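You operate a simulated robot arm through the tools that you are given. There is no shell and no other tool. Be economical: measure what you need, move in short steps, check, and stop when the job is done.

Carry out the task below with a simulated two-armed robot. There is one attempt and no reset: what you move stays moved.

TASK
Stack the berry silver can from the clear end of the low steel table on top of the lemon silver can. Take the orange test card and leave it on the black-framed pad. Take the green test card and leave it in the black tray. Take the red staff card and leave it on the orange locker card. Take the lid off the tin that says "NEW" on the top of the fill bench and lay it down there. Fetch the yellow canister and stand it on the top of the fill bench. Press the rinse button two times. Stack the FIG red box from the front of the low steel table on top of the lime red box. Switch the power switch of the table dispenser off. Put two of the short grey boxes from the small grey table on the loading bench. Stack the guava red can from the small grey table on top of the cherry red can. Any order will do. Set down upright: yellow canister, short grey box.

It is judged by the outcome, as a careful person would: the job done as asked, and still so three seconds after it is handed in. It fails if anything else is knocked over, pushed out of place, dropped, spilled or broken. Lids that push on must go on centred and level and be pressed home; caps that screw on are set level and turned clockwise until they are tight.

THE ROBOT
Two 7-joint arms with fingered hands on one trunk, on a base that drives. Base frame: it is fixed to the floor where the robot stands at the start and does not move with it; the origin is under the middle of the robot, x ahead of it, y to its left, z up; the surface under the hand at the start is at about z = 620. Units: mm, rad, N and s.
The left shoulder is at the start at [70, 132, 967], the right one opposite. With the tool pointing down near the work surface each hand reaches from about 100 to 620 mm from the robot's upright axis, wherever it stands, measured 20 degrees to its own side. Places, roughly: black tray (24x20 cm) [5300, -700, 800]; black-framed pad (9x6x2 cm) [400, -100, 600]; green test card [1000, -250, 750]; grey tin, red tin, teal tin [-5500, -2250, 750]; loading bench [5400, -1100, 800]; orange locker card [5250, -1000, 750]; orange test card [1000, -250, 750]; power switch of the table dispenser [1800, 200, 800]; red box [1500, 0, 750]; red can [2750, -1750, 750]; red staff card [1000, -250, 750]; rinse button [-5600, -2300, 900]; short grey box [2750, -1500, 750]; silver can [500, 250, 750]; top of the fill bench [-5800, -1900, 800]; yellow canister [-5500, -2250, 250]. Payload 2.3 kg a hand.
The TCP of each hand is the grasp point between the finger pads, 25 mm short of the fingertips. In the tool frame z runs along the fingers and y along their closing line. The gripper opens to 88 mm. The gripper's body begins 29 mm behind the TCP. The gripper is a hand of 3 fingers: y runs from the thumb to the fingers, the wrist lies at [-13, -97, -162] in the tool frame.
Orientation is told as [roll, pitch, yaw] about the base's x, y, z axes, in that order, counted from this pose: with the fingers straight down and the wrist toward the robot, the tool's x, y and z point along [0, 1, 0], [1, 0, 0] and [0, 0, -1] of the base frame.

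THE INTERFACE
- The arms move only by the tool step_arm. It takes "left_moves", "right_moves" or both (then of equal length, played together; a hand with none holds still); each is a list of rows, each a list of 6 numbers: the turn, a rotation vector about the tool's x, y, z in units of 6 degrees (1.0 is 6 degrees), then the shift along the tool's x, y, z in units of 50 mm (1.0 is 50 mm). In form: [[rx, ry, rz, tx, ty, tz], ...]. A call has 1 to 20 rows; each row shifts and turns the commanded pose from where the row before left it, along the tool's axes as they then stand. A call with a number of a shift or a turn outside -1 to 1 is refused whole. Rows are played at 5 a second. More than 50 mm and 0.15 rad between two rows, and nothing of the call is played. A pose out of reach is approached as far as the arm can. The call stops where the force on the tool passes 40 N (or 10 N more than at its start, if that is more) or the arm is blocked; 0.2 s more then pass. In this call time passes only in rows, and 0.2 s behind the last. It gives the time, the measured TCP pose, the force on the tool (base axes), the opening and the grip force at its end, in the units of the frame above (readings bear some noise), with the torque about the TCP (base axes, N m) and any sound that the robot's microphone picked up, and new pictures: "show" is both (left out), scene, wrist or none (wrist: the cameras of the hands that moved).
- Cameras (640 x 400 px; columns grow to the right, rows downward): "scene" is now at [123.6, 13.3, 1264.3]; the picture's right is [0.19, -0.98, 0.00], its down [-0.78, -0.15, -0.61] and it looks along [0.60, 0.12, -0.79] (base axes); focal length 259 px, centre (320, 200). "left" rides on the left gripper at [-58, -85, -100] in its tool frame; the picture's right is [-0.67, -0.35, 0.66], its down [0.69, -0.63, 0.37] and it looks along [0.29, 0.69, 0.66] (tool axes); focal length 261 px, centre (320, 200). "right" rides on the right gripper at [58, -85, -99] in its tool frame; the picture's right is [-0.67, 0.35, -0.66], its down [-0.69, -0.63, 0.37] and it looks along [-0.29, 0.69, 0.66] (tool axes); focal length 261 px, centre (320, 200). There is no depth. A picture from a camera that has moved, and an enlarged one, comes with that camera's place and axes in the base frame and with its lens.
- raise_lower(by): slides the trunk up (or, below 0, down) by that many mm; the arms and the scene camera ride with it, the base frame stays. It gives what a move gives, with no picture.
- roll_base(legs): drives the robot by 1 to 6 legs, each [ahead, left, turn to the left] in mm, mm and rad, along the robot's own axes; the way and the turn of a leg run together, so that a leg with both is an arc; at most 1500 mm and 3.142 rad a leg. The arms and the cameras ride along, it lands a little off, and it stops where it bumps. It gives what a move gives, and a new picture of the scene camera.
- move_fingers(index, middle, thumb_bend, thumb_turn, hand): sets how far each is bent, from 0 (flat) to 100 (curled in); at 30 the hand is open as for a grip, at 70 the pads meet at the TCP. One left out holds its place. A second passes; each finger stops where it meets its share of the squeeze, and holds until it gets a number again. It is the only way to open and close the hand. It gives what a move gives, with no picture; readings hold the bend of each and the force on the fingers (four entries, about 0 where the hand has none), thumb and palm. thumb_turn goes from beside the hand (0) to across from the fingers (100), as for a grip.
- turn_head(pan, tilt): turns the head with the scene camera to pan (to the left, within 1.501 rad either way) and tilt (down, from -0.506 to 1.204), counted from straight ahead of the robot. It gives what a move gives, and a new picture of the scene camera.
- zoom(camera, box): a new picture of the part [left, top, right, bottom] of that camera's present view, enlarged. It takes no simulated time.
- hand_in(): hands the job in; it is judged then, once.

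Go step by step. Nothing tells you exact positions but the pictures and the camera data: compare them with the known pose of the tool, close in by small moves and look again before you grip or let go. The budget is 535 turns and 360 pictures, counting those below and the enlarged ones. Unless the task says otherwise, let go and move clear before handing in, and close with one line.

The tools are called after "Emit:" as name(argument=value, ...) on one line, values as JSON. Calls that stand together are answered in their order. step_arm: Moves the arms, as the interface text tells. Its arguments: {"type":"object","properties":{"left_moves":{"type":"array"},"right_moves":{"type":"array"},"show":{"type":"string","enum":["both","scene","wrist","none"]}},"required":[]} The other tools are called the same way: raise_lower (by) slides the trunk up or down; move_fingers (index, middle, thumb_bend, thumb_turn, hand) moves the fingers one by one; roll_base (legs) drives the base; turn_head (pan, tilt) turns the head that bears the scene camera; zoom (camera, box) takes an enlarged picture of a part of a camera's view; hand_in () hands the job in.

At the start:

```text
t: 0.0
left_position: [365.2, 268.4, 1009.1]
left_tcp_rot: [-0.002, 0.0, 0.0]
left_wrist_force: [0.1, -0.4, -0.4]
left_wrist_torque: [0.0, 0.02, 0.01]
left_width: 87.6
left_grasp_force: 0.0
left_shape: jaw
left_bend: [30.0, 30.0, 30.0, 98.0]
left_finger forces: [0.0, 0.1, 0.1, 0.1, 0.1, 0.0]
right_position: [347.9, -26.5, 919.5]
right_tcp_rot: [0.002, 0.0, 0.0]
right_wrist_force: [-0.3, 0.3, -0.3]
right_wrist_torque: [-0.01, 0.01, 0.01]
right_width: 87.4
right_grasp_force: 0.1
right_shape: jaw
right_bend: [30.0, 30.0, 30.0, 98.0]
right_finger forces: [0.0, 0.1, 0.0, 0.0, 0.0, 0.0]
trunk travel left (down, up): [-525.0, 315.0]
robot x, y, heading: [-3.1, -0.0, 0.001]
head pan, tilt: [0.195, 0.913]
```

scene: 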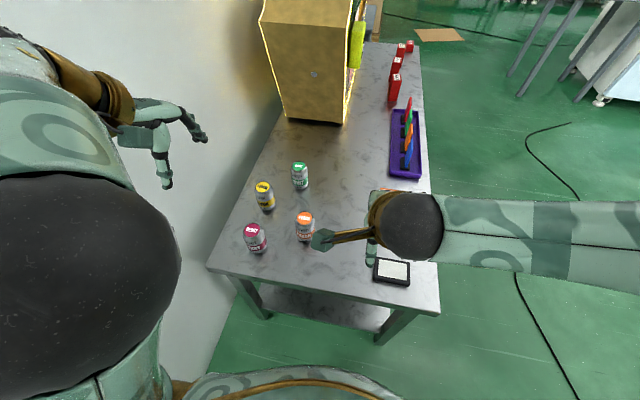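
right: 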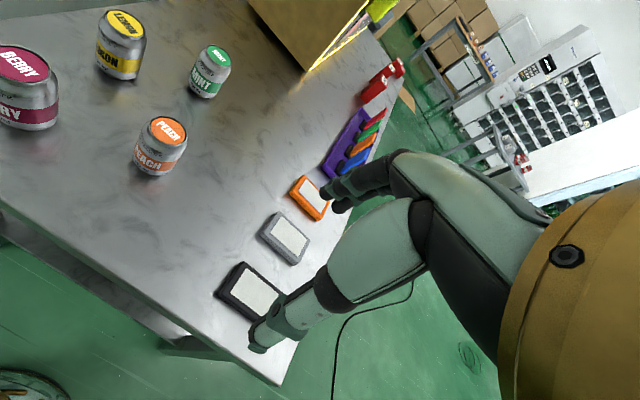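
left: 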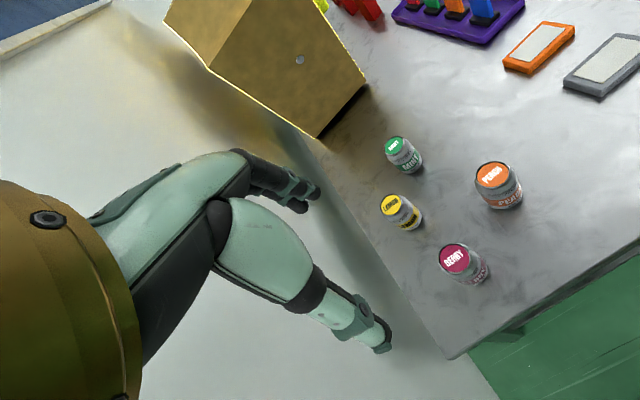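

I see the cans at the near end of the steel table: berry is at about [421, 246], top z≈703, and lemon is at about [557, 267]. I'll bring the left hand above the berry can and look again.

Emit:
step_arm(left_moves=[[0, 0, 0, -0.09, 0.22, 0.9], [0, 0, 0, -0.09, 0.22, 0.9], [0, 0, 0, -0.09, 0.22, 0.9], [0, 0, 0, -0.09, 0.22, 0.9], [0, 0, 0, -0.09, 0.22, 0.9]], show="both")

Emit:
zoom(camera="scene", box=[220, 20, 440, 290])

```text
t: 1.2
left_position: [419.2, 246.7, 784.0]
left_tcp_rot: [0.003, 0.005, 0.003]
left_wrist_force: [0.6, -0.4, -0.2]
left_wrist_torque: [-0.05, 0.03, 0.0]
left_width: 87.8
left_grasp_force: 0.0
left_shape: jaw
left_bend: [30.0, 30.0, 30.0, 98.0]
left_finger forces: [0.0, 0.1, 0.0, 0.0, 0.0, 0.0]
right_position: [348.4, -25.7, 918.6]
right_tcp_rot: [0.0, 0.001, 0.0]
right_wrist_force: [0.1, -0.1, -0.9]
right_wrist_torque: [0.0, 0.01, 0.01]
right_width: 87.9
right_grasp_force: 0.2
right_shape: jaw
right_bend: [30.0, 30.0, 30.0, 98.0]
right_finger forces: [0.1, 0.1, 0.0, 0.0, 0.0, 0.1]
trunk travel left (down, up): [-525.0, 315.0]
robot x, y, heading: [0.8, 1.0, -0.004]
head pan, tilt: [0.195, 0.913]
camera scene: at [125.0, 14.0, 1264.2], right [0.19, -0.98, 0.0], down [-0.78, -0.15, -0.61], along [0.6, 0.12, -0.79], focal length 259 px, centre (320, 200)
camera left: at [335.6, 187.8, 882.3], right [-0.35, -0.67, -0.66], down [-0.63, 0.69, -0.36], along [0.69, 0.29, -0.66], focal length 261 px, centre (320, 200)
```

scene: 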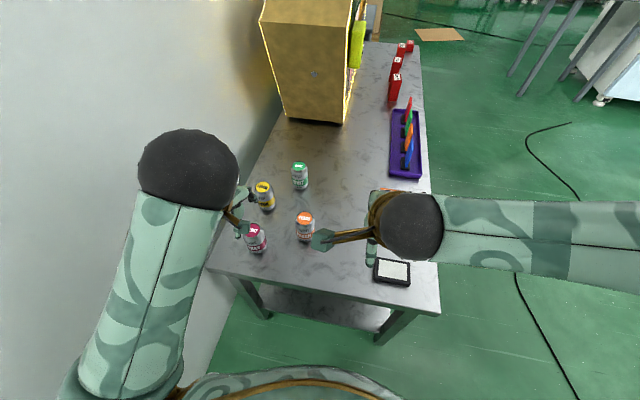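
left: 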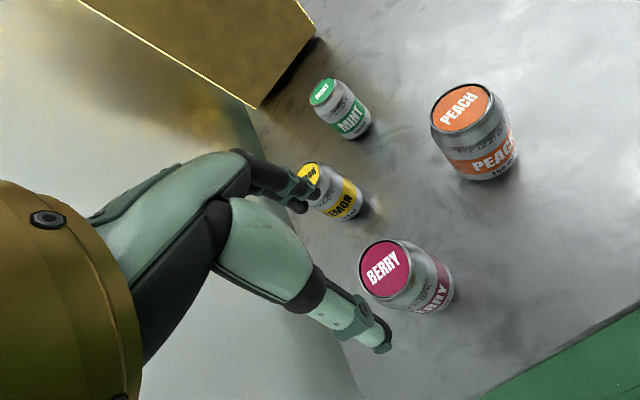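

```text
1.48 times, centred on (330, 155) of scene
camera zoom: at [125.0, 14.0, 1264.2], right [0.19, -0.98, 0.0], down [-0.78, -0.15, -0.61], along [0.6, 0.12, -0.79], focal length 384 px, centre (305, 267)
```

zoom: 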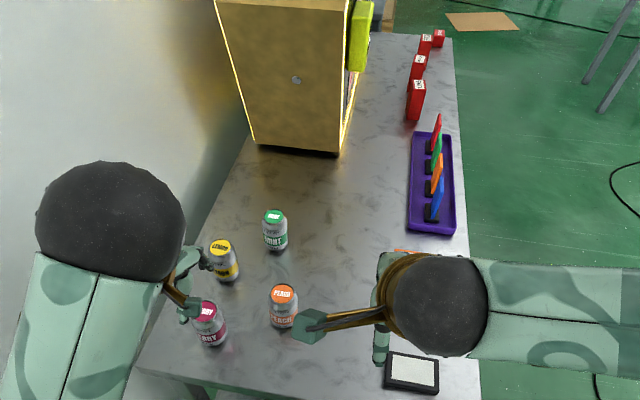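

The berry can sits at [419, 248], top about z 702, so the hand is centred over it. I'll lower to TCP z≈685 and look.

Emit:
step_arm(left_moves=[[0, 0, 0, 0, 0, 0.7], [0, 0, 0, 0.02, 0, 0.7], [0, 0, 0, 0, 0, 0.6]], show="wrist")

```text
t: 2.0
left_position: [420.3, 247.3, 685.3]
left_tcp_rot: [0.0, 0.003, -0.001]
left_wrist_force: [0.0, 0.0, -0.3]
left_wrist_torque: [-0.01, 0.02, 0.0]
left_width: 87.8
left_grasp_force: 0.0
left_shape: jaw
left_bend: [30.0, 30.0, 30.0, 98.0]
left_finger forces: [0.0, 0.0, 0.0, 0.1, 0.0, 0.0]
right_position: [348.6, -26.9, 917.7]
right_tcp_rot: [0.0, 0.0, 0.0]
right_wrist_force: [-0.3, 0.6, -0.4]
right_wrist_torque: [-0.03, 0.03, 0.01]
right_width: 87.6
right_grasp_force: 0.0
right_shape: jaw
right_bend: [30.0, 30.0, 30.0, 98.0]
right_finger forces: [0.0, 0.0, 0.0, 0.0, 0.1, 0.0]
trunk travel left (down, up): [-525.0, 315.0]
robot x, y, heading: [0.4, -0.9, 0.003]
head pan, tilt: [0.195, 0.913]
camera left: at [336.1, 189.0, 783.7], right [-0.35, -0.67, -0.66], down [-0.63, 0.69, -0.37], along [0.69, 0.29, -0.66], focal length 261 px, centre (320, 200)
```

left: 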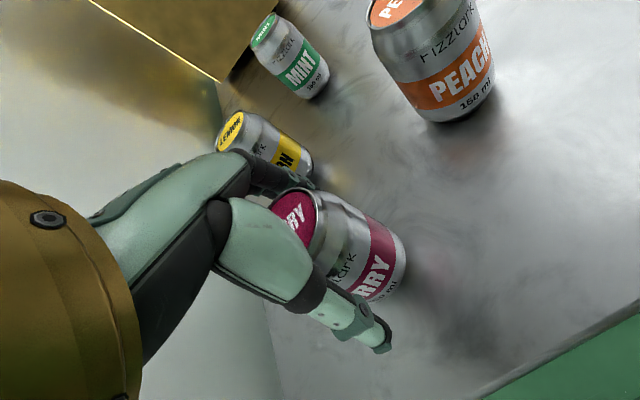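

The can is between thumb and fingers, so I'll close on it.

Emit:
move_fingers(hand="left", index=70, middle=70, thumb_bend=70)

Emit:
step_arm(left_moves=[[0, 0, 0, 0, 0, -0.5], [0, 0, 0, 0, 0, -0.9], [0, 0, 0, 0, 0, -0.9], [0, 0, 0, 0, 0, -0.3]], show="both")

```text
t: 3.0
left_position: [421.7, 246.1, 684.6]
left_tcp_rot: [0.0, 0.0, 0.0]
left_wrist_force: [0.4, -0.7, 0.1]
left_wrist_torque: [0.06, -0.08, 0.02]
left_width: 45.0
left_grasp_force: 20.5
left_shape: fingers
left_bend: [48.0, 54.0, 53.0, 96.0]
left_finger forces: [12.3, 8.2, 0.0, 0.1, 20.9, 0.0]
right_position: [347.8, -26.0, 917.8]
right_tcp_rot: [0.002, -0.001, -0.001]
right_wrist_force: [0.0, 0.1, 0.0]
right_wrist_torque: [-0.01, -0.01, 0.0]
right_width: 87.5
right_grasp_force: 0.0
right_shape: jaw
right_bend: [30.0, 30.0, 30.0, 98.0]
right_finger forces: [0.0, 0.0, 0.1, 0.0, 0.0, 0.0]
trunk travel left (down, up): [-525.0, 315.0]
robot x, y, heading: [-1.2, 2.1, -0.004]
head pan, tilt: [0.195, 0.913]
```

```text
t: 4.0
left_position: [419.7, 248.0, 813.1]
left_tcp_rot: [-0.001, 0.003, 0.0]
left_wrist_force: [-0.6, 0.6, -2.0]
left_wrist_torque: [0.04, -0.01, -0.02]
left_width: 44.8
left_grasp_force: 19.7
left_shape: fingers
left_bend: [48.0, 55.0, 53.0, 96.0]
left_finger forces: [12.1, 7.4, 0.1, 0.0, 20.4, 0.1]
right_position: [346.9, -26.1, 919.2]
right_tcp_rot: [0.0, -0.001, 0.0]
right_wrist_force: [-0.1, 0.5, -0.6]
right_wrist_torque: [0.01, -0.01, 0.0]
right_width: 87.5
right_grasp_force: 0.0
right_shape: jaw
right_bend: [30.0, 30.0, 30.0, 98.0]
right_finger forces: [0.0, 0.0, 0.0, 0.0, 0.1, 0.0]
trunk travel left (down, up): [-525.0, 315.0]
robot x, y, heading: [0.5, 4.5, 0.003]
head pan, tilt: [0.195, 0.913]
camera scene: at [123.9, 13.8, 1264.2], right [0.19, -0.98, 0.0], down [-0.78, -0.15, -0.61], along [0.6, 0.12, -0.79], focal length 259 px, centre (320, 200)
camera left: at [335.9, 189.5, 911.9], right [-0.35, -0.67, -0.66], down [-0.63, 0.69, -0.36], along [0.69, 0.28, -0.66], focal length 261 px, centre (320, 200)
```

scene: 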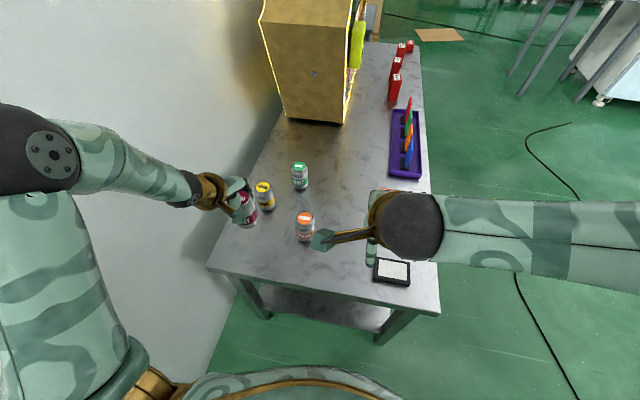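
left: 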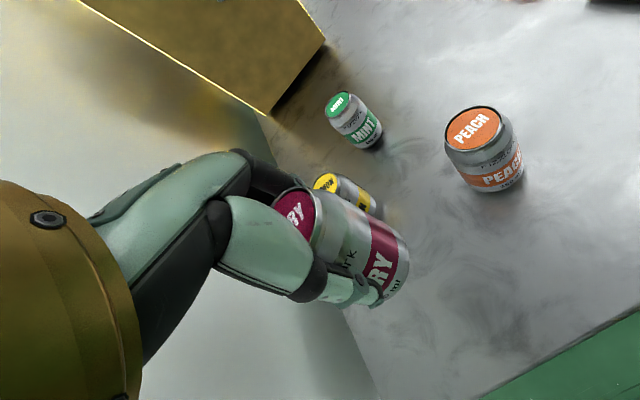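

Berry is held. I'll carry it at this height to above lemon (~[558, 267]) and check alignment with the right and scene cameras.

Emit:
step_arm(left_moves=[[0, 0, 0, 0.13, 0.92, 0], [0, 0, 0, 0.13, 0.92, 0], [0, 0, 0, 0.12, 0.92, 0]], show="none")

Emit:
zoom(camera="right", box=[0, 0, 240, 150])

Emit:
zoom(camera="scene", box=[200, 130, 360, 230])

```text
t: 4.8
left_position: [560.9, 264.2, 812.5]
left_tcp_rot: [-0.001, 0.005, 0.0]
left_wrist_force: [0.2, -0.1, -1.8]
left_wrist_torque: [-0.01, -0.01, 0.01]
left_width: 44.7
left_grasp_force: 19.9
left_shape: fingers
left_bend: [48.0, 55.0, 53.0, 96.0]
left_finger forces: [11.8, 7.4, 0.0, 0.0, 19.8, 0.0]
right_position: [349.9, -26.0, 918.3]
right_tcp_rot: [-0.002, 0.002, 0.001]
right_wrist_force: [0.1, 0.2, 0.3]
right_wrist_torque: [-0.03, 0.03, -0.01]
right_width: 87.5
right_grasp_force: 0.1
right_shape: jaw
right_bend: [30.0, 30.0, 30.0, 98.0]
right_finger forces: [0.0, 0.1, 0.0, 0.1, 0.1, 0.1]
trunk travel left (down, up): [-525.0, 315.0]
robot x, y, heading: [-2.1, 2.2, -0.002]
head pan, tilt: [0.195, 0.913]
```

```text
2.67 times, centred on (120, 75) of right
camera zoom: at [264.3, 30.6, 1017.9], right [0.35, -0.67, 0.66], down [-0.63, -0.69, -0.36], along [0.69, -0.29, -0.66], focal length 695 px, centre (853, 533)
```

zoom: 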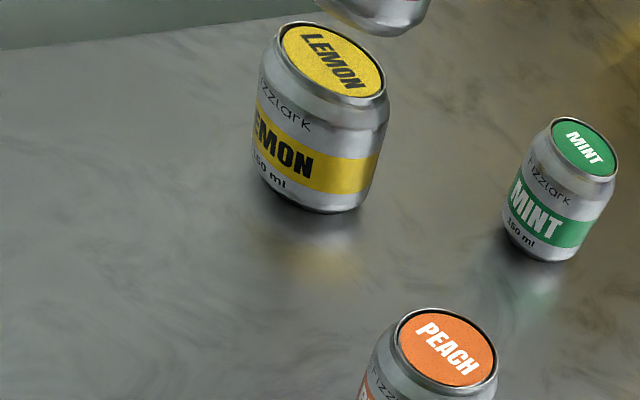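

```text
4.00 times, centred on (280, 180) of scene
camera zoom: at [126.0, 13.6, 1264.0], right [0.19, -0.98, 0.0], down [-0.78, -0.15, -0.61], along [0.6, 0.12, -0.79], focal length 1037 px, centre (480, 280)
```

zoom: 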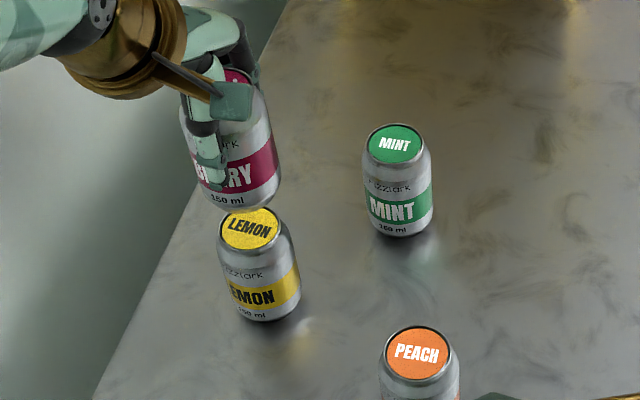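

Nearly aligned. I'll lower to roughly 10 mm above and recheck.

Emit:
step_arm(left_moves=[[0, 0, 0, 0.04, 0, 0.35], [0, 0, 0, 0.04, 0, 0.35]], show="none")

Emit:
zoom(camera="right", box=[40, 0, 200, 100])

Emit:
zoom(camera="scene", box=[220, 150, 316, 210])

```text
t: 5.4
left_position: [558.8, 270.2, 777.2]
left_tcp_rot: [0.0, 0.001, 0.0]
left_wrist_force: [0.2, -0.1, -0.8]
left_wrist_torque: [0.04, -0.03, 0.0]
left_width: 44.4
left_grasp_force: 19.8
left_shape: fingers
left_bend: [48.0, 55.0, 53.0, 96.0]
left_finger forces: [11.8, 7.5, 0.0, 0.1, 19.9, 0.0]
right_position: [348.3, -26.6, 919.3]
right_tcp_rot: [0.0, 0.001, 0.001]
right_wrist_force: [0.7, 0.4, -0.1]
right_wrist_torque: [0.04, 0.01, -0.01]
right_width: 87.7
right_grasp_force: 0.0
right_shape: jaw
right_bend: [30.0, 30.0, 30.0, 98.0]
right_finger forces: [0.0, 0.0, 0.0, 0.0, 0.1, 0.0]
trunk travel left (down, up): [-525.0, 315.0]
robot x, y, heading: [-1.9, -4.5, 0.001]
head pan, tilt: [0.195, 0.913]
```

```text
4.00 times, centred on (120, 50) of right
camera zoom: at [263.2, 30.8, 1018.2], right [0.35, -0.67, 0.66], down [-0.63, -0.69, -0.36], along [0.69, -0.29, -0.66], focal length 1043 px, centre (1120, 800)
```

zoom: 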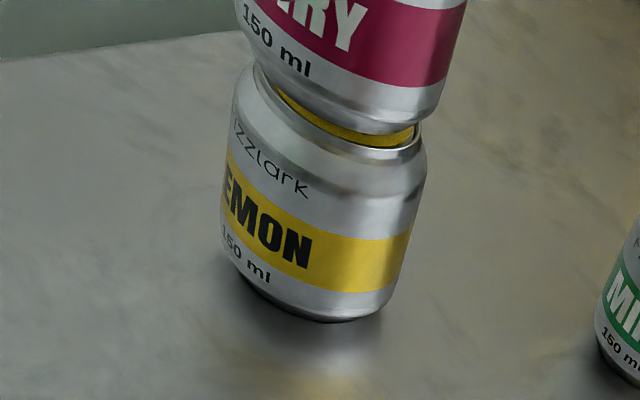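

```text
6.67 times, centred on (268, 180) of scene
camera zoom: at [124.6, 13.9, 1264.2], right [0.19, -0.98, 0.0], down [-0.78, -0.15, -0.61], along [0.6, 0.12, -0.79], focal length 1728 px, centre (667, 333)
```

zoom: 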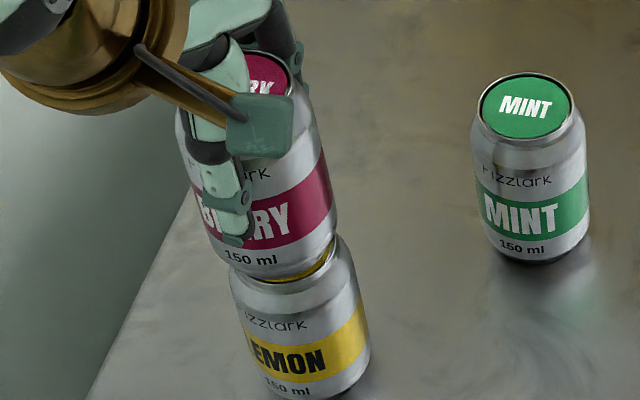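

Alignment is within ~2 mm. Lowering gently until the weight transfers.

Emit:
step_arm(left_moves=[[0, 0, 0, -0.02, 0.03, 0.05], [0, 0, 0, 0, 0, 0.05], [0, 0, 0, 0, 0, 0.04]], show="none")

Emit:
zoom(camera="right", box=[40, 0, 200, 100])

```text
t: 6.2
left_position: [559.9, 267.9, 772.3]
left_tcp_rot: [0.003, -0.003, -0.001]
left_wrist_force: [-0.9, -0.5, 6.6]
left_wrist_torque: [0.04, -0.14, -0.01]
left_width: 44.6
left_grasp_force: 20.1
left_shape: fingers
left_bend: [48.0, 55.0, 53.0, 96.0]
left_finger forces: [11.8, 8.0, 0.0, 0.1, 20.7, 0.1]
right_position: [346.5, -27.1, 919.3]
right_tcp_rot: [0.002, -0.001, -0.001]
right_wrist_force: [-0.6, 0.6, 0.1]
right_wrist_torque: [0.01, 0.01, -0.03]
right_width: 87.6
right_grasp_force: 0.1
right_shape: jaw
right_bend: [30.0, 30.0, 30.0, 98.0]
right_finger forces: [0.1, 0.0, 0.0, 0.1, 0.0, 0.1]
trunk travel left (down, up): [-525.0, 315.0]
robot x, y, heading: [-1.6, 2.0, -0.001]
head pan, tilt: [0.195, 0.913]
```

```text
4.00 times, centred on (120, 50) of right
camera zoom: at [261.1, 29.6, 1019.0], right [0.35, -0.67, 0.66], down [-0.63, -0.69, -0.37], along [0.7, -0.28, -0.66], focal length 1043 px, centre (1120, 800)
```

zoom: 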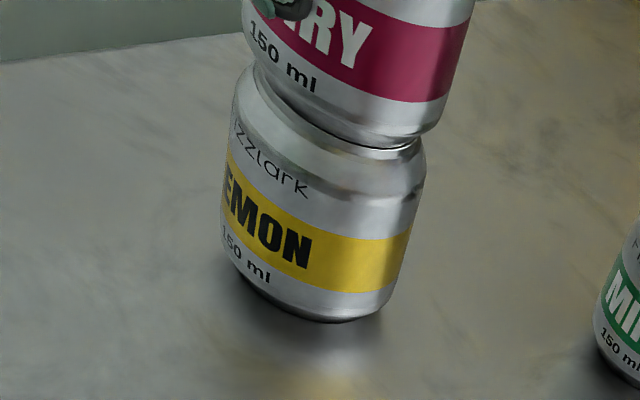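

Seated flush with ~7 N contact. Release.

Emit:
move_fingers(hand="left", index=30, middle=30, thumb_bend=30)

Emit:
step_arm(left_moves=[[0, 0, 0, 0, 0, -0.5], [0, 0, 0, 0, 0, -0.9], [0, 0, 0, 0, 0, -0.9], [0, 0, 0, 0, -0.5, -0.7], [0, 0, 0, 0, -0.9, 0], [0, 0, 0, 0, -0.9, 0], [0, 0, 0, 0, -0.9, 0]], show="scene")

Emit:
zoom(camera="scene", box=[220, 150, 316, 210])

```text
t: 7.2
left_position: [560.6, 268.6, 771.4]
left_tcp_rot: [0.0, 0.0, 0.001]
left_wrist_force: [-0.8, -0.5, 0.6]
left_wrist_torque: [0.02, 0.01, 0.01]
left_width: 84.5
left_grasp_force: 0.1
left_shape: fingers
left_bend: [30.0, 30.0, 30.0, 97.0]
left_finger forces: [0.1, 0.0, 0.0, 0.0, 0.0, 0.0]
right_position: [348.1, -26.3, 918.6]
right_tcp_rot: [-0.002, 0.001, -0.001]
right_wrist_force: [0.2, -0.3, 0.6]
right_wrist_torque: [-0.02, -0.02, 0.02]
right_width: 87.5
right_grasp_force: 0.0
right_shape: jaw
right_bend: [30.0, 30.0, 30.0, 98.0]
right_finger forces: [0.0, 0.0, 0.1, 0.0, 0.0, 0.0]
trunk travel left (down, up): [-525.0, 315.0]
robot x, y, heading: [2.4, -2.4, 0.0]
head pan, tilt: [0.195, 0.913]
```

```text
t: 8.8
left_position: [403.5, 262.9, 917.8]
left_tcp_rot: [-0.006, 0.046, -0.01]
left_wrist_force: [0.4, -0.3, -0.5]
left_wrist_torque: [0.02, -0.02, -0.05]
left_width: 84.5
left_grasp_force: 0.1
left_shape: fingers
left_bend: [30.0, 30.0, 30.0, 97.0]
left_finger forces: [0.0, 0.0, 0.0, 0.0, 0.0, 0.1]
left hand out of reach, approached as far as the arm can: row 7
right_position: [347.1, -28.1, 918.7]
right_tcp_rot: [0.002, 0.0, -0.002]
right_wrist_force: [0.0, -0.1, 0.4]
right_wrist_torque: [0.0, 0.02, 0.01]
right_width: 87.8
right_grasp_force: 0.0
right_shape: jaw
right_bend: [30.0, 30.0, 30.0, 98.0]
right_finger forces: [0.1, 0.0, 0.1, 0.0, 0.0, 0.1]
trunk travel left (down, up): [-525.0, 315.0]
robot x, y, heading: [2.2, 1.5, -0.003]
head pan, tilt: [0.195, 0.913]
camera scene: at [123.0, 11.9, 1264.4], right [0.19, -0.98, 0.0], down [-0.78, -0.15, -0.61], along [0.6, 0.12, -0.79], focal length 259 px, centre (320, 200)
```

scene: 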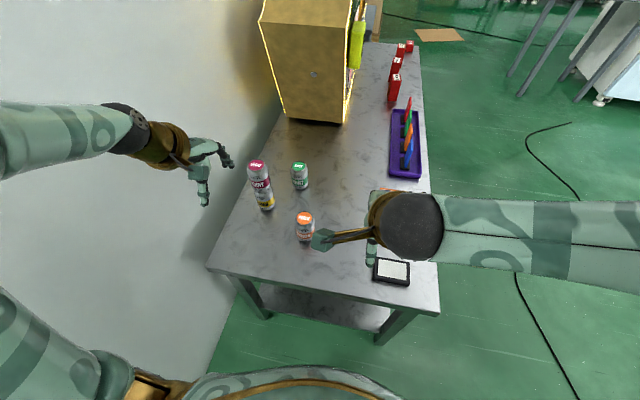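

```text
6.67 times, centred on (268, 180) of scene
camera zoom: at [123.0, 11.9, 1264.4], right [0.19, -0.98, 0.0], down [-0.78, -0.15, -0.61], along [0.6, 0.12, -0.79], focal length 1728 px, centre (667, 333)
```

zoom: 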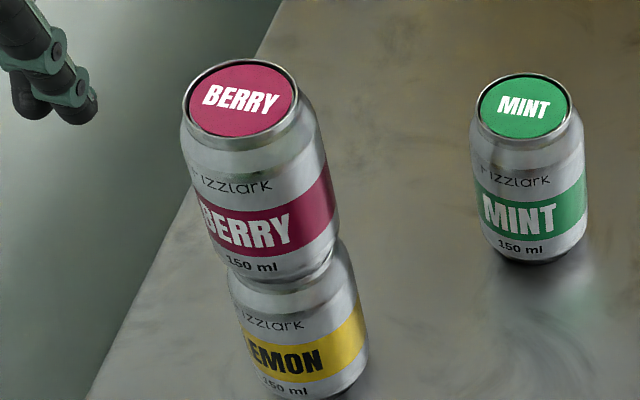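

Stacked cleanly. Now for the cards in the purple rack (about x 850–1080, y −150). I'll strafe right and drive along the table's right side (edge y≈−230), then face it.

Emit:
roll_base(legs=[[0, -590, 0], [900, 0, 0]])

```text
t: 16.6
left_position: [1313.3, -293.7, 917.4]
left_tcp_rot: [-0.007, 0.048, 0.017]
left_wrist_force: [0.7, 0.3, 0.4]
left_wrist_torque: [0.02, -0.01, 0.0]
left_width: 84.5
left_grasp_force: 0.0
left_shape: fingers
left_bend: [30.0, 30.0, 30.0, 97.0]
left_finger forces: [0.0, 0.0, 0.0, 0.1, 0.0, 0.1]
right_position: [1265.8, -587.5, 918.2]
right_tcp_rot: [-0.002, -0.001, 0.03]
right_wrist_force: [-0.4, -0.5, 0.1]
right_wrist_torque: [-0.02, 0.0, -0.01]
right_width: 87.5
right_grasp_force: 0.0
right_shape: jaw
right_bend: [30.0, 30.0, 30.0, 98.0]
right_finger forces: [0.0, 0.1, 0.1, 0.0, 0.1, 0.0]
trunk travel left (down, up): [-525.0, 315.0]
robot x, y, heading: [919.0, -567.3, 0.029]
head pan, tilt: [0.195, 0.913]
camera scene: at [1041.0, -552.5, 1264.3], right [0.22, -0.97, 0.0], down [-0.77, -0.18, -0.61], along [0.6, 0.14, -0.79], focal length 259 px, centre (320, 200)
```

scene: 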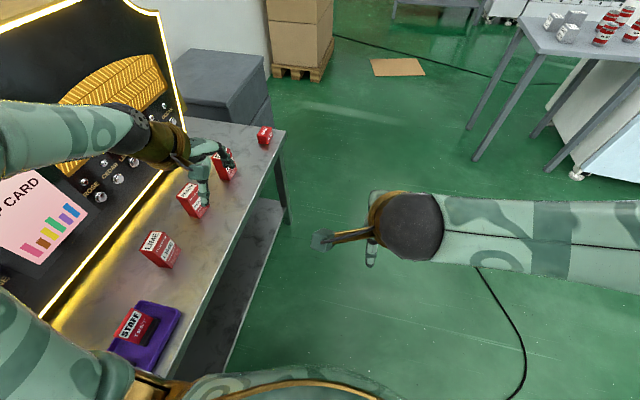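

Now turn left to face the rack.

Emit:
roll_base(legs=[[0, 0, 1.54]])

```text
t: 20.7
left_position: [655.3, -165.5, 915.9]
left_tcp_rot: [-0.009, 0.046, 1.558]
left_wrist_force: [0.4, 0.5, -0.2]
left_wrist_torque: [-0.03, 0.02, 0.0]
left_width: 84.7
left_grasp_force: 0.0
left_shape: fingers
left_bend: [30.0, 30.0, 30.0, 97.0]
left_finger forces: [0.1, 0.0, 0.0, 0.1, 0.0, 0.1]
right_position: [945.7, -221.7, 919.2]
right_tcp_rot: [0.0, 0.0, 1.569]
right_wrist_force: [0.8, 0.3, 0.1]
right_wrist_torque: [-0.01, -0.02, -0.01]
right_width: 87.9
right_grasp_force: 0.2
right_shape: jaw
right_bend: [30.0, 30.0, 30.0, 98.0]
right_finger forces: [0.0, 0.0, 0.0, 0.1, 0.0, 0.1]
trunk travel left (down, up): [-525.0, 315.0]
robot x, y, heading: [919.0, -570.0, 1.57]
head pan, tilt: [0.195, 0.913]
camera scene: at [903.5, -447.1, 1264.3], right [0.98, 0.19, 0.0], down [0.15, -0.78, -0.61], along [-0.12, 0.6, -0.79], focal length 259 px, centre (320, 200)
```

scene: 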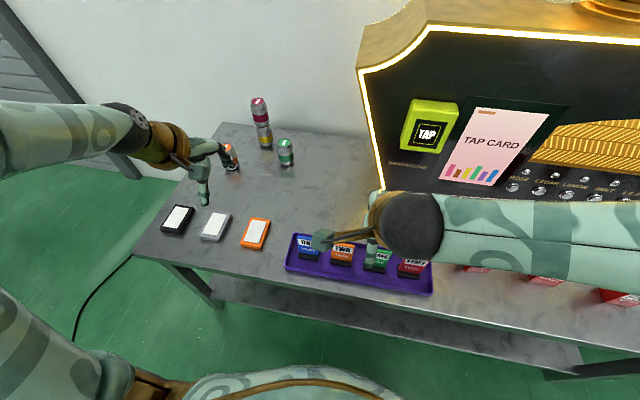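

I see the rack with blue, orange, green and red "STAFF" cards. Zooming for detail.

Emit:
zoom(camera="scene", box=[280, 215, 440, 315])

Emit:
zoom(camera="right", box=[0, 0, 640, 400])

```text
4.00 times, centred on (360, 265) of scene
camera zoom: at [903.5, -447.1, 1264.3], right [0.98, 0.19, 0.0], down [0.15, -0.78, -0.61], along [-0.12, 0.6, -0.79], focal length 1037 px, centre (160, -60)
```

zoom: 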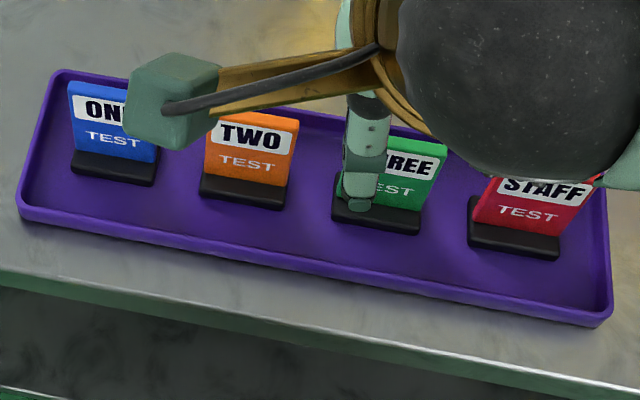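

```text
1.00 times, centred on (320, 200) of right (not enlarged: the box is as wide or as high as the picture)
camera zoom: at [886.9, -308.1, 1018.5], right [0.67, 0.35, 0.66], down [0.68, -0.63, -0.37], along [0.29, 0.69, -0.66], focal length 261 px, centre (320, 200)
```

zoom: 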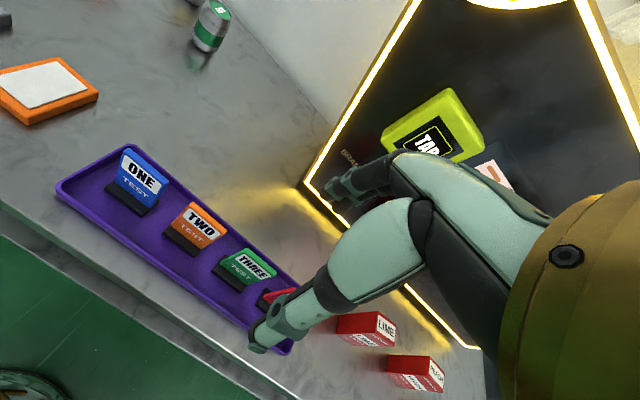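

Cards are ~54×86 mm, standing upright and facing me. I'll grip each by its vertical edges with a horizontal hand, so that tipping the hand down later lays the card flat. First I'll back up a little and turn the right hand to point ahead with closing sideways.

Emit:
roll_base(legs=[[-130, 0, 0]])

Emit:
step_arm(right_moves=[[-0.82, 0.82, 0.82, 0, 0, 0], [-0.82, 0.82, 0.82, 0, 0, 0], [-0.82, 0.82, 0.82, 0, 0, 0], [-0.82, 0.82, 0.82, 0, 0, 0], [-0.82, 0.82, 0.82, 0, 0, 0], [-0.82, 0.82, 0.82, 0, 0, 0], [-0.82, 0.82, 0.82, 0, 0, 0], [-0.82, 0.82, 0.82, 0, 0, 0], [-0.82, 0.82, 0.82, 0, 0, 0], [-0.82, 0.82, 0.82, 0, 0, 0], [-0.82, 0.82, 0.82, 0, 0, 0], [-0.82, 0.82, 0.82, 0, 0, 0], [-0.82, 0.82, 0.82, 0, 0, 0], [-0.89, 0.89, 0.89, 0, 0, 0]], show="both")

```text
t: 22.0
left_position: [655.7, -296.1, 916.2]
left_tcp_rot: [-0.009, 0.048, 1.557]
left_wrist_force: [-0.1, -0.3, -0.5]
left_wrist_torque: [0.03, -0.02, 0.0]
left_width: 84.6
left_grasp_force: 0.0
left_shape: fingers
left_bend: [30.0, 30.0, 30.0, 97.0]
left_finger forces: [0.1, 0.0, 0.0, 0.1, 0.0, 0.0]
right_position: [944.9, -353.3, 918.8]
right_tcp_rot: [0.001, 0.001, 1.569]
right_wrist_force: [-0.7, -0.8, 0.6]
right_wrist_torque: [0.02, -0.03, 0.0]
right_width: 87.6
right_grasp_force: 0.1
right_shape: jaw
right_bend: [30.0, 30.0, 30.0, 98.0]
right_finger forces: [0.0, 0.1, 0.1, 0.0, 0.1, 0.0]
trunk travel left (down, up): [-525.0, 315.0]
robot x, y, heading: [919.1, -702.6, 1.567]
head pan, tilt: [0.195, 0.913]
camera scene: at [903.4, -577.6, 1264.2], right [0.98, 0.19, 0.0], down [0.15, -0.78, -0.61], along [-0.12, 0.6, -0.79], focal length 259 px, centre (320, 200)
```

scene: 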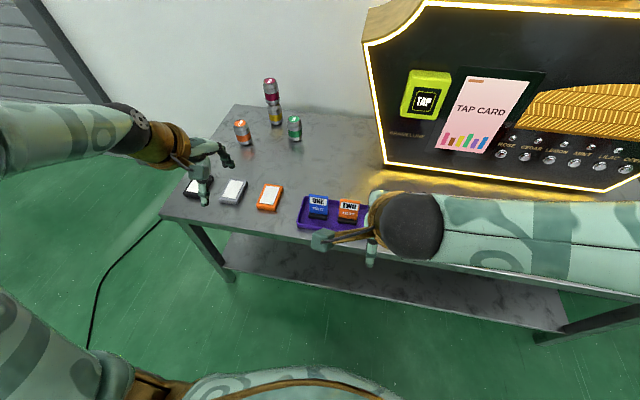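

```text
refused: row 14 steps farther than a row can; nothing moved
```

Retrying with slightly smaller steps.

Emit:
step_arm(right_moves=[[-0.82, 0.82, 0.82, 0, 0, 0], [-0.82, 0.82, 0.82, 0, 0, 0], [-0.82, 0.82, 0.82, 0, 0, 0], [-0.82, 0.82, 0.82, 0, 0, 0], [-0.82, 0.82, 0.82, 0, 0, 0], [-0.82, 0.82, 0.82, 0, 0, 0], [-0.82, 0.82, 0.82, 0, 0, 0], [-0.82, 0.82, 0.82, 0, 0, 0], [-0.82, 0.82, 0.82, 0, 0, 0], [-0.82, 0.82, 0.82, 0, 0, 0], [-0.82, 0.82, 0.82, 0, 0, 0], [-0.82, 0.82, 0.82, 0, 0, 0], [-0.82, 0.82, 0.82, 0, 0, 0], [-0.82, 0.82, 0.82, 0, 0, 0], [-0.07, 0.07, 0.07, 0, 0, 0]], show="both")

```text
t: 25.2
left_position: [655.7, -296.4, 916.4]
left_tcp_rot: [-0.009, 0.048, 1.558]
left_wrist_force: [0.1, -0.5, -0.5]
left_wrist_torque: [0.0, -0.01, 0.0]
left_width: 84.8
left_grasp_force: 0.1
left_shape: fingers
left_bend: [30.0, 30.0, 30.0, 97.0]
left_finger forces: [0.0, 0.1, 0.1, 0.1, 0.0, 0.0]
right_position: [976.3, -331.7, 941.3]
right_tcp_rot: [1.563, 0.025, -0.024]
right_wrist_force: [-1.2, 0.0, -0.3]
right_wrist_torque: [0.04, -0.01, 0.01]
right_width: 87.7
right_grasp_force: 0.0
right_shape: jaw
right_bend: [30.0, 30.0, 30.0, 98.0]
right_finger forces: [0.0, 0.0, 0.1, 0.0, 0.1, 0.0]
right hand out of reach, approached as far as the arm can: row 12, 13, 14
trunk travel left (down, up): [-525.0, 315.0]
robot x, y, heading: [918.3, -701.8, 1.565]
head pan, tilt: [0.195, 0.913]
camera scene: at [903.3, -578.8, 1264.3], right [0.98, 0.19, 0.0], down [0.15, -0.78, -0.61], along [-0.12, 0.6, -0.79], focal length 259 px, centre (320, 200)
camera right: at [890.1, -429.8, 1002.2], right [0.32, -0.67, -0.67], down [-0.64, 0.38, -0.67], along [0.7, 0.64, -0.31], focal length 261 px, centre (320, 200)
```

scene: 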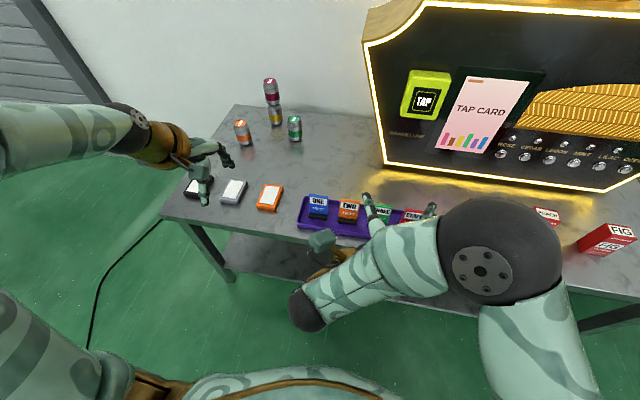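
right: 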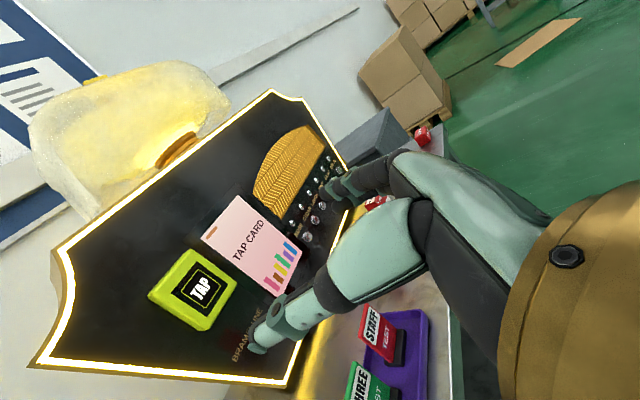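

Hand orientation is right. Now I'll move in front of the orange card, low.

Emit:
step_arm(right_moves=[[0, 0, 0, -0.79, -0.25, 0.22], [0, 0, 0, -0.79, -0.25, 0.22], [0, 0, 0, -0.79, -0.25, 0.22], [0, 0, 0, -0.79, -0.25, 0.22], [0, 0, 0, -0.79, -0.25, 0.22], [0, 0, 0, -0.79, -0.25, 0.22]], show="both")

```text
t: 26.6
left_position: [653.7, -297.5, 917.1]
left_tcp_rot: [-0.008, 0.047, 1.556]
left_wrist_force: [-0.1, 0.6, -0.4]
left_wrist_torque: [-0.01, 0.03, -0.01]
left_width: 84.4
left_grasp_force: 0.1
left_shape: fingers
left_bend: [30.0, 30.0, 30.0, 97.0]
left_finger forces: [0.0, 0.0, 0.0, 0.0, 0.0, 0.1]
right_position: [935.7, -238.2, 731.8]
right_tcp_rot: [1.571, -0.002, -0.006]
right_wrist_force: [0.7, 0.9, 0.2]
right_wrist_torque: [0.02, 0.01, 0.01]
right_width: 87.8
right_grasp_force: 0.1
right_shape: jaw
right_bend: [30.0, 30.0, 30.0, 98.0]
right_finger forces: [0.1, 0.0, 0.0, 0.1, 0.0, 0.1]
right hand out of reach, approached as far as the arm can: row 1, 2, 3, 6
trunk travel left (down, up): [-525.0, 315.0]
robot x, y, heading: [916.0, -697.0, 1.57]
head pan, tilt: [0.195, 0.913]
camera scene: at [903.3, -578.7, 1264.3], right [0.98, 0.19, 0.0], down [0.15, -0.78, -0.61], along [-0.12, 0.6, -0.79], focal length 259 px, centre (320, 200)
camera right: at [849.7, -337.7, 789.1], right [0.35, -0.66, -0.67], down [-0.63, 0.37, -0.69], along [0.7, 0.66, -0.28], focal length 261 px, centre (320, 200)
```

scene: 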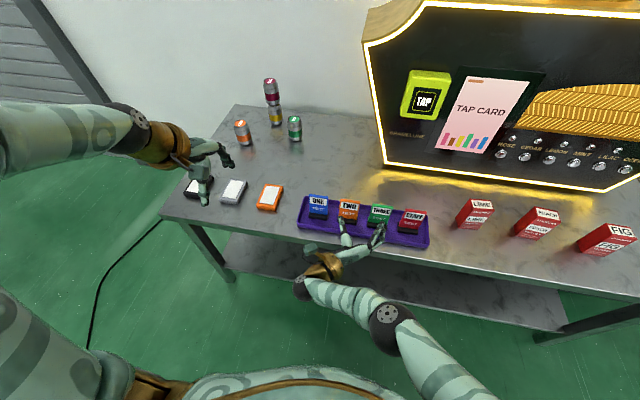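
right: 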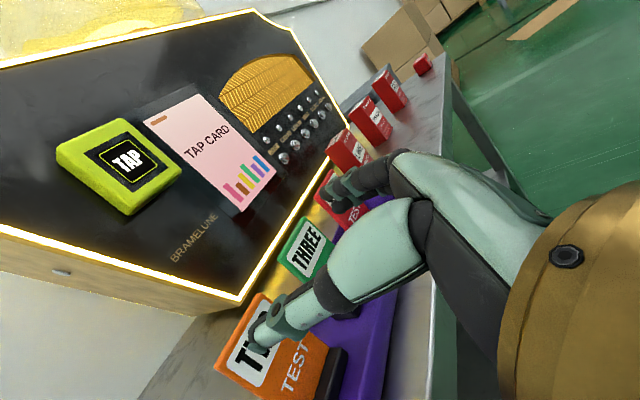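

Strafing the base left so the orange card lies better inside the right arm's reach.

Emit:
roll_base(legs=[[-20, 0, 0], [0, 140, 0]])

Emit:
step_arm(right_moves=[[0, 0, 0, -0.2, 0.5, 0.0], [0, 0, 0, -0.2, 0.5, 0.0], [0, 0, 0, 0, 0.9, 0]], show="both")

```text
t: 28.3
left_position: [513.8, -316.5, 916.5]
left_tcp_rot: [-0.008, 0.045, 1.559]
left_wrist_force: [-0.4, 0.0, -0.3]
left_wrist_torque: [-0.01, -0.01, 0.01]
left_width: 84.3
left_grasp_force: 0.1
left_shape: fingers
left_bend: [30.0, 30.0, 30.0, 97.0]
left_finger forces: [0.1, 0.0, 0.0, 0.0, 0.1, 0.0]
right_position: [795.0, -258.0, 731.1]
right_tcp_rot: [1.57, -0.001, -0.003]
right_wrist_force: [0.3, 0.1, -0.6]
right_wrist_torque: [0.05, 0.0, 0.0]
right_width: 87.8
right_grasp_force: 0.0
right_shape: jaw
right_bend: [30.0, 30.0, 30.0, 98.0]
right_finger forces: [0.1, 0.1, 0.1, 0.0, 0.0, 0.0]
trunk travel left (down, up): [-525.0, 315.0]
robot x, y, heading: [779.3, -720.8, 1.57]
head pan, tilt: [0.195, 0.913]
camera scene: at [763.5, -598.2, 1264.3], right [0.98, 0.19, 0.0], down [0.15, -0.78, -0.61], along [-0.12, 0.6, -0.79], focal length 259 px, centre (320, 200)
```

scene: 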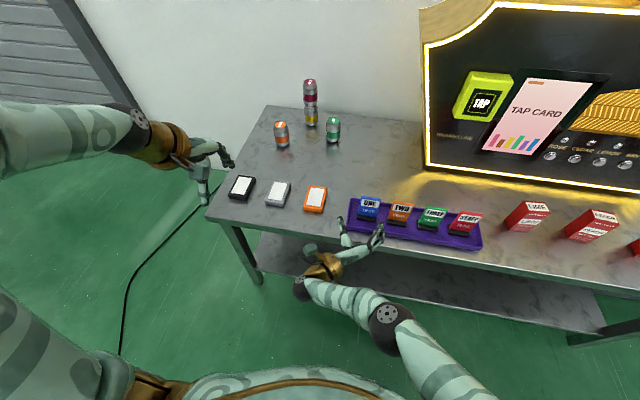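

```text
t: 29.1
left_position: [515.9, -316.4, 915.3]
left_tcp_rot: [-0.006, 0.048, 1.558]
left_wrist_force: [0.0, 0.1, 0.1]
left_wrist_torque: [0.02, 0.04, 0.02]
left_width: 84.6
left_grasp_force: 0.0
left_shape: fingers
left_bend: [30.0, 30.0, 30.0, 97.0]
left_finger forces: [0.0, 0.0, 0.0, 0.0, 0.1, 0.0]
right_position: [890.1, -257.5, 712.5]
right_tcp_rot: [1.571, 0.002, -0.004]
right_wrist_force: [-0.3, 0.5, 0.7]
right_wrist_torque: [0.03, -0.03, 0.02]
right_width: 87.7
right_grasp_force: 0.1
right_shape: jaw
right_bend: [30.0, 30.0, 30.0, 98.0]
right_finger forces: [0.0, 0.0, 0.0, 0.1, 0.0, 0.0]
trunk travel left (down, up): [-525.0, 315.0]
robot x, y, heading: [777.9, -723.8, 1.572]
head pan, tilt: [0.195, 0.913]
camera scene: at [764.9, -598.1, 1264.3], right [0.98, 0.19, 0.0], down [0.15, -0.78, -0.61], along [-0.12, 0.6, -0.79], focal length 259 px, centre (320, 200)
camera right: at [805.3, -358.4, 768.7], right [0.35, -0.66, -0.67], down [-0.63, 0.37, -0.69], along [0.7, 0.66, -0.29], focal length 261 px, centre (320, 200)
```

scene: 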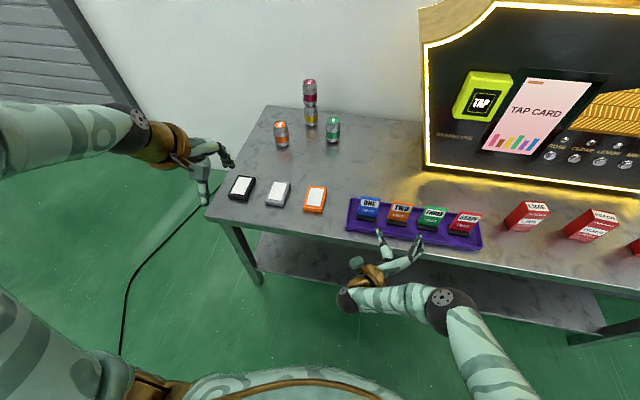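
right: 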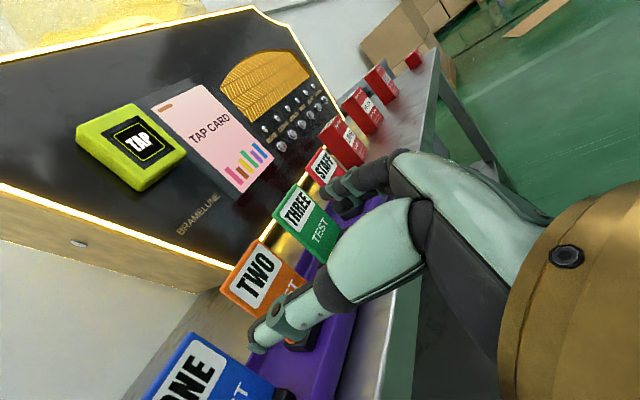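

Now a zoomed check of the lateral alignment with the orange card.

Emit:
zoom(camera="scene", box=[340, 180, 500, 280])

Emit:
zoom(camera="right", box=[160, 200, 400, 350])

```text
4.00 times, centred on (420, 230) of scene
camera zoom: at [764.9, -598.1, 1264.3], right [0.98, 0.19, 0.0], down [0.15, -0.78, -0.61], along [-0.12, 0.6, -0.79], focal length 1037 px, centre (-80, 80)
```

zoom: 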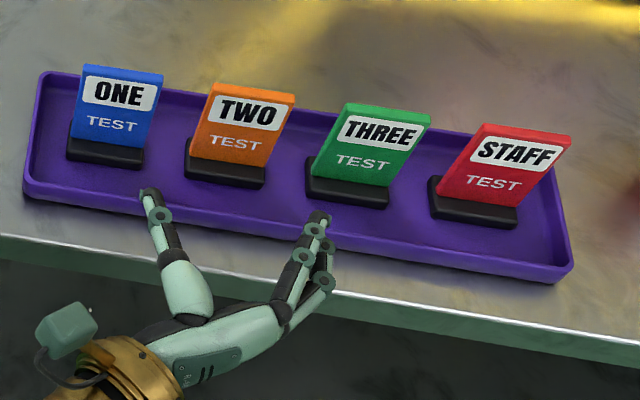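

```text
2.67 times, centred on (280, 275) of right
camera zoom: at [805.3, -358.4, 768.7], right [0.35, -0.66, -0.67], down [-0.63, 0.37, -0.69], along [0.7, 0.66, -0.29], focal length 695 px, centre (427, 0)
```

zoom: 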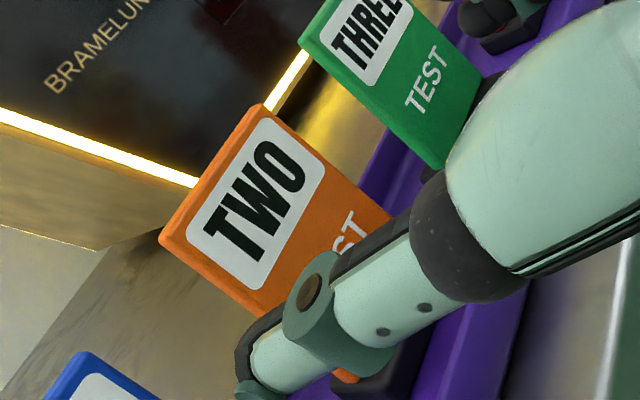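

Orange card centre is at about x 896, y −160, top z ≈ 722. I'll narrow the hand to ~70 mm, shift +6 x and −10 z, and check the finger clearances.

Emit:
move_fingers(hand="right", index=38, middle=38, thumb_bend=38)

Emit:
step_arm(right_moves=[[0, 0, 0, -0.22, 0.12, 0.4], [0, 0, 0, 0, 0, 0.5]], show="none")

Emit:
zoom(camera="scene", box=[360, 180, 456, 240])

Emit:
zoom(camera="right", box=[160, 200, 400, 350])

```text
t: 30.1
left_position: [514.2, -317.5, 917.0]
left_tcp_rot: [-0.007, 0.048, 1.557]
left_wrist_force: [1.1, -0.6, -0.6]
left_wrist_torque: [0.04, 0.0, -0.01]
left_width: 84.5
left_grasp_force: 0.0
left_shape: fingers
left_bend: [30.0, 30.0, 30.0, 97.0]
left_finger forces: [0.0, 0.1, 0.0, 0.1, 0.1, 0.1]
right_position: [889.0, -258.1, 711.4]
right_tcp_rot: [1.57, -0.002, -0.004]
right_wrist_force: [0.6, -0.2, -0.2]
right_wrist_torque: [0.01, 0.01, 0.02]
right_width: 68.5
right_grasp_force: 0.0
right_shape: fingers
right_bend: [38.0, 38.0, 38.0, 98.0]
right_finger forces: [0.0, 0.0, 0.1, 0.0, 0.1, 0.1]
trunk travel left (down, up): [-525.0, 315.0]
robot x, y, heading: [778.5, -718.9, 1.568]
head pan, tilt: [0.195, 0.913]
```

```text
t: 30.7
left_position: [513.1, -316.6, 916.4]
left_tcp_rot: [-0.008, 0.048, 1.559]
left_wrist_force: [0.5, 0.8, -0.8]
left_wrist_torque: [0.0, 0.01, -0.01]
left_width: 84.6
left_grasp_force: 0.2
left_shape: fingers
left_bend: [30.0, 30.0, 30.0, 97.0]
left_finger forces: [0.0, 0.0, 0.0, 0.0, 0.1, 0.0]
right_position: [892.9, -213.2, 698.9]
right_tcp_rot: [1.571, -0.003, -0.001]
right_wrist_force: [-0.1, 0.0, 0.5]
right_wrist_torque: [-0.01, 0.0, -0.01]
right_width: 68.4
right_grasp_force: 0.0
right_shape: fingers
right_bend: [38.0, 38.0, 38.0, 98.0]
right_finger forces: [0.0, 0.1, 0.0, 0.1, 0.0, 0.0]
trunk travel left (down, up): [-525.0, 315.0]
robot x, y, heading: [777.5, -719.3, 1.572]
head pan, tilt: [0.195, 0.913]
```

```text
6.67 times, centred on (408, 210) of scene
camera zoom: at [762.7, -598.2, 1264.3], right [0.98, 0.19, 0.0], down [0.15, -0.78, -0.61], along [-0.12, 0.6, -0.79], focal length 1728 px, centre (-267, 133)
```

zoom: 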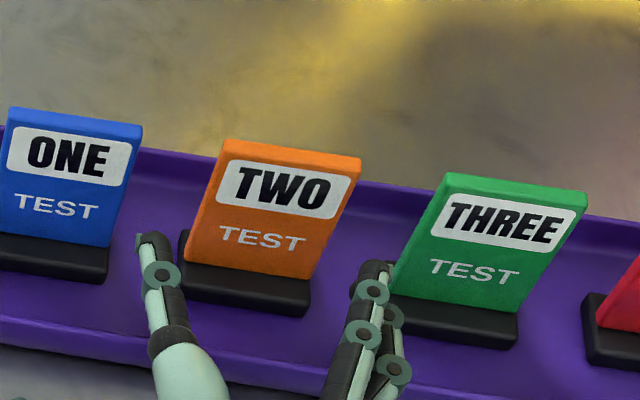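

```text
2.67 times, centred on (280, 275) of right
camera zoom: at [808.7, -313.3, 756.4], right [0.35, -0.66, -0.67], down [-0.63, 0.37, -0.69], along [0.7, 0.66, -0.28], focal length 695 px, centre (427, 0)
```

zoom: 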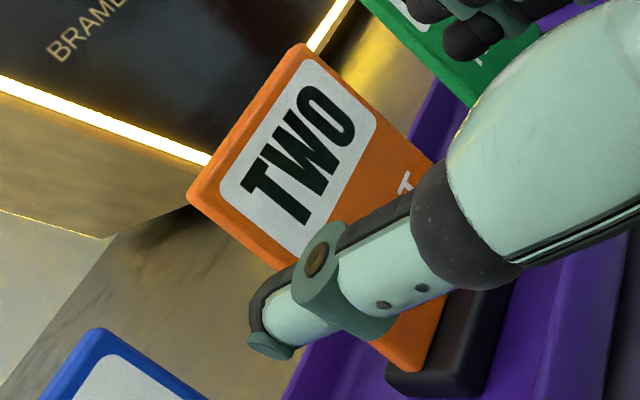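

Aligned except ~5 mm in x. Shift and advance to the card plane.

Emit:
step_arm(right_moves=[[0, 0, 0, 0, 0.1, 0.3], [0, 0, 0, 0, 0, 0.5], [0, 0, 0, 0, 0, 0.26]], show="none")

Emit:
zoom(camera="scene", box=[360, 180, 456, 240])

Emit:
zoom(camera="right", box=[160, 150, 400, 300])

```text
t: 31.5
left_position: [513.8, -316.3, 917.2]
left_tcp_rot: [-0.008, 0.047, 1.558]
left_wrist_force: [0.6, 1.0, -0.2]
left_wrist_torque: [-0.02, 0.0, -0.01]
left_width: 84.2
left_grasp_force: 0.0
left_shape: fingers
left_bend: [30.0, 30.0, 30.0, 97.0]
left_finger forces: [0.0, 0.0, 0.0, 0.0, 0.1, 0.0]
right_position: [904.9, -178.2, 706.5]
right_tcp_rot: [1.571, 0.0, -0.005]
right_wrist_force: [-0.3, 0.0, 0.3]
right_wrist_torque: [0.03, 0.02, 0.0]
right_width: 68.5
right_grasp_force: 0.2
right_shape: fingers
right_bend: [38.0, 38.0, 38.0, 98.0]
right_finger forces: [0.1, 0.1, 0.0, 0.1, 0.0, 0.1]
right hand out of reach, approached as far as the arm can: row 2, 3
trunk travel left (down, up): [-525.0, 315.0]
robot x, y, heading: [778.9, -719.9, 1.571]
head pan, tilt: [0.195, 0.913]
```

```text
6.67 times, centred on (408, 210) of scene
camera zoom: at [763.5, -598.0, 1264.3], right [0.98, 0.19, 0.0], down [0.15, -0.78, -0.61], along [-0.12, 0.6, -0.79], focal length 1728 px, centre (-267, 133)
```

zoom: 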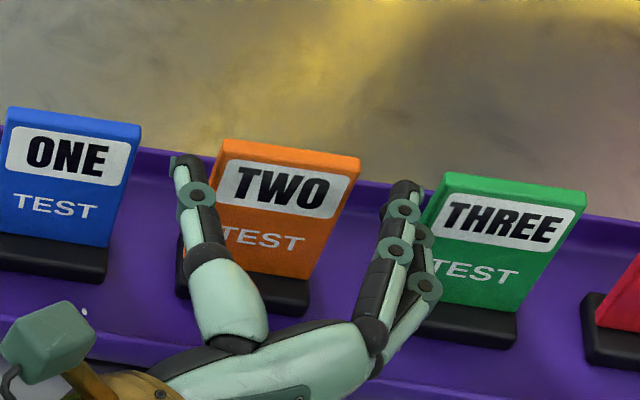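

```text
2.67 times, centred on (280, 225) of right
camera zoom: at [819.8, -278.8, 764.5], right [0.35, -0.66, -0.67], down [-0.63, 0.37, -0.69], along [0.7, 0.66, -0.29], focal length 695 px, centre (427, 133)
```

zoom: 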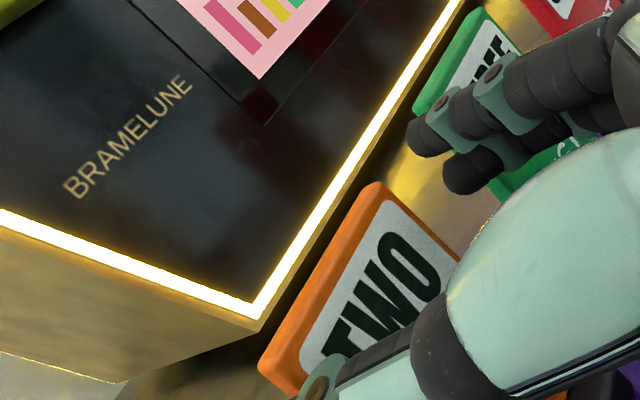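

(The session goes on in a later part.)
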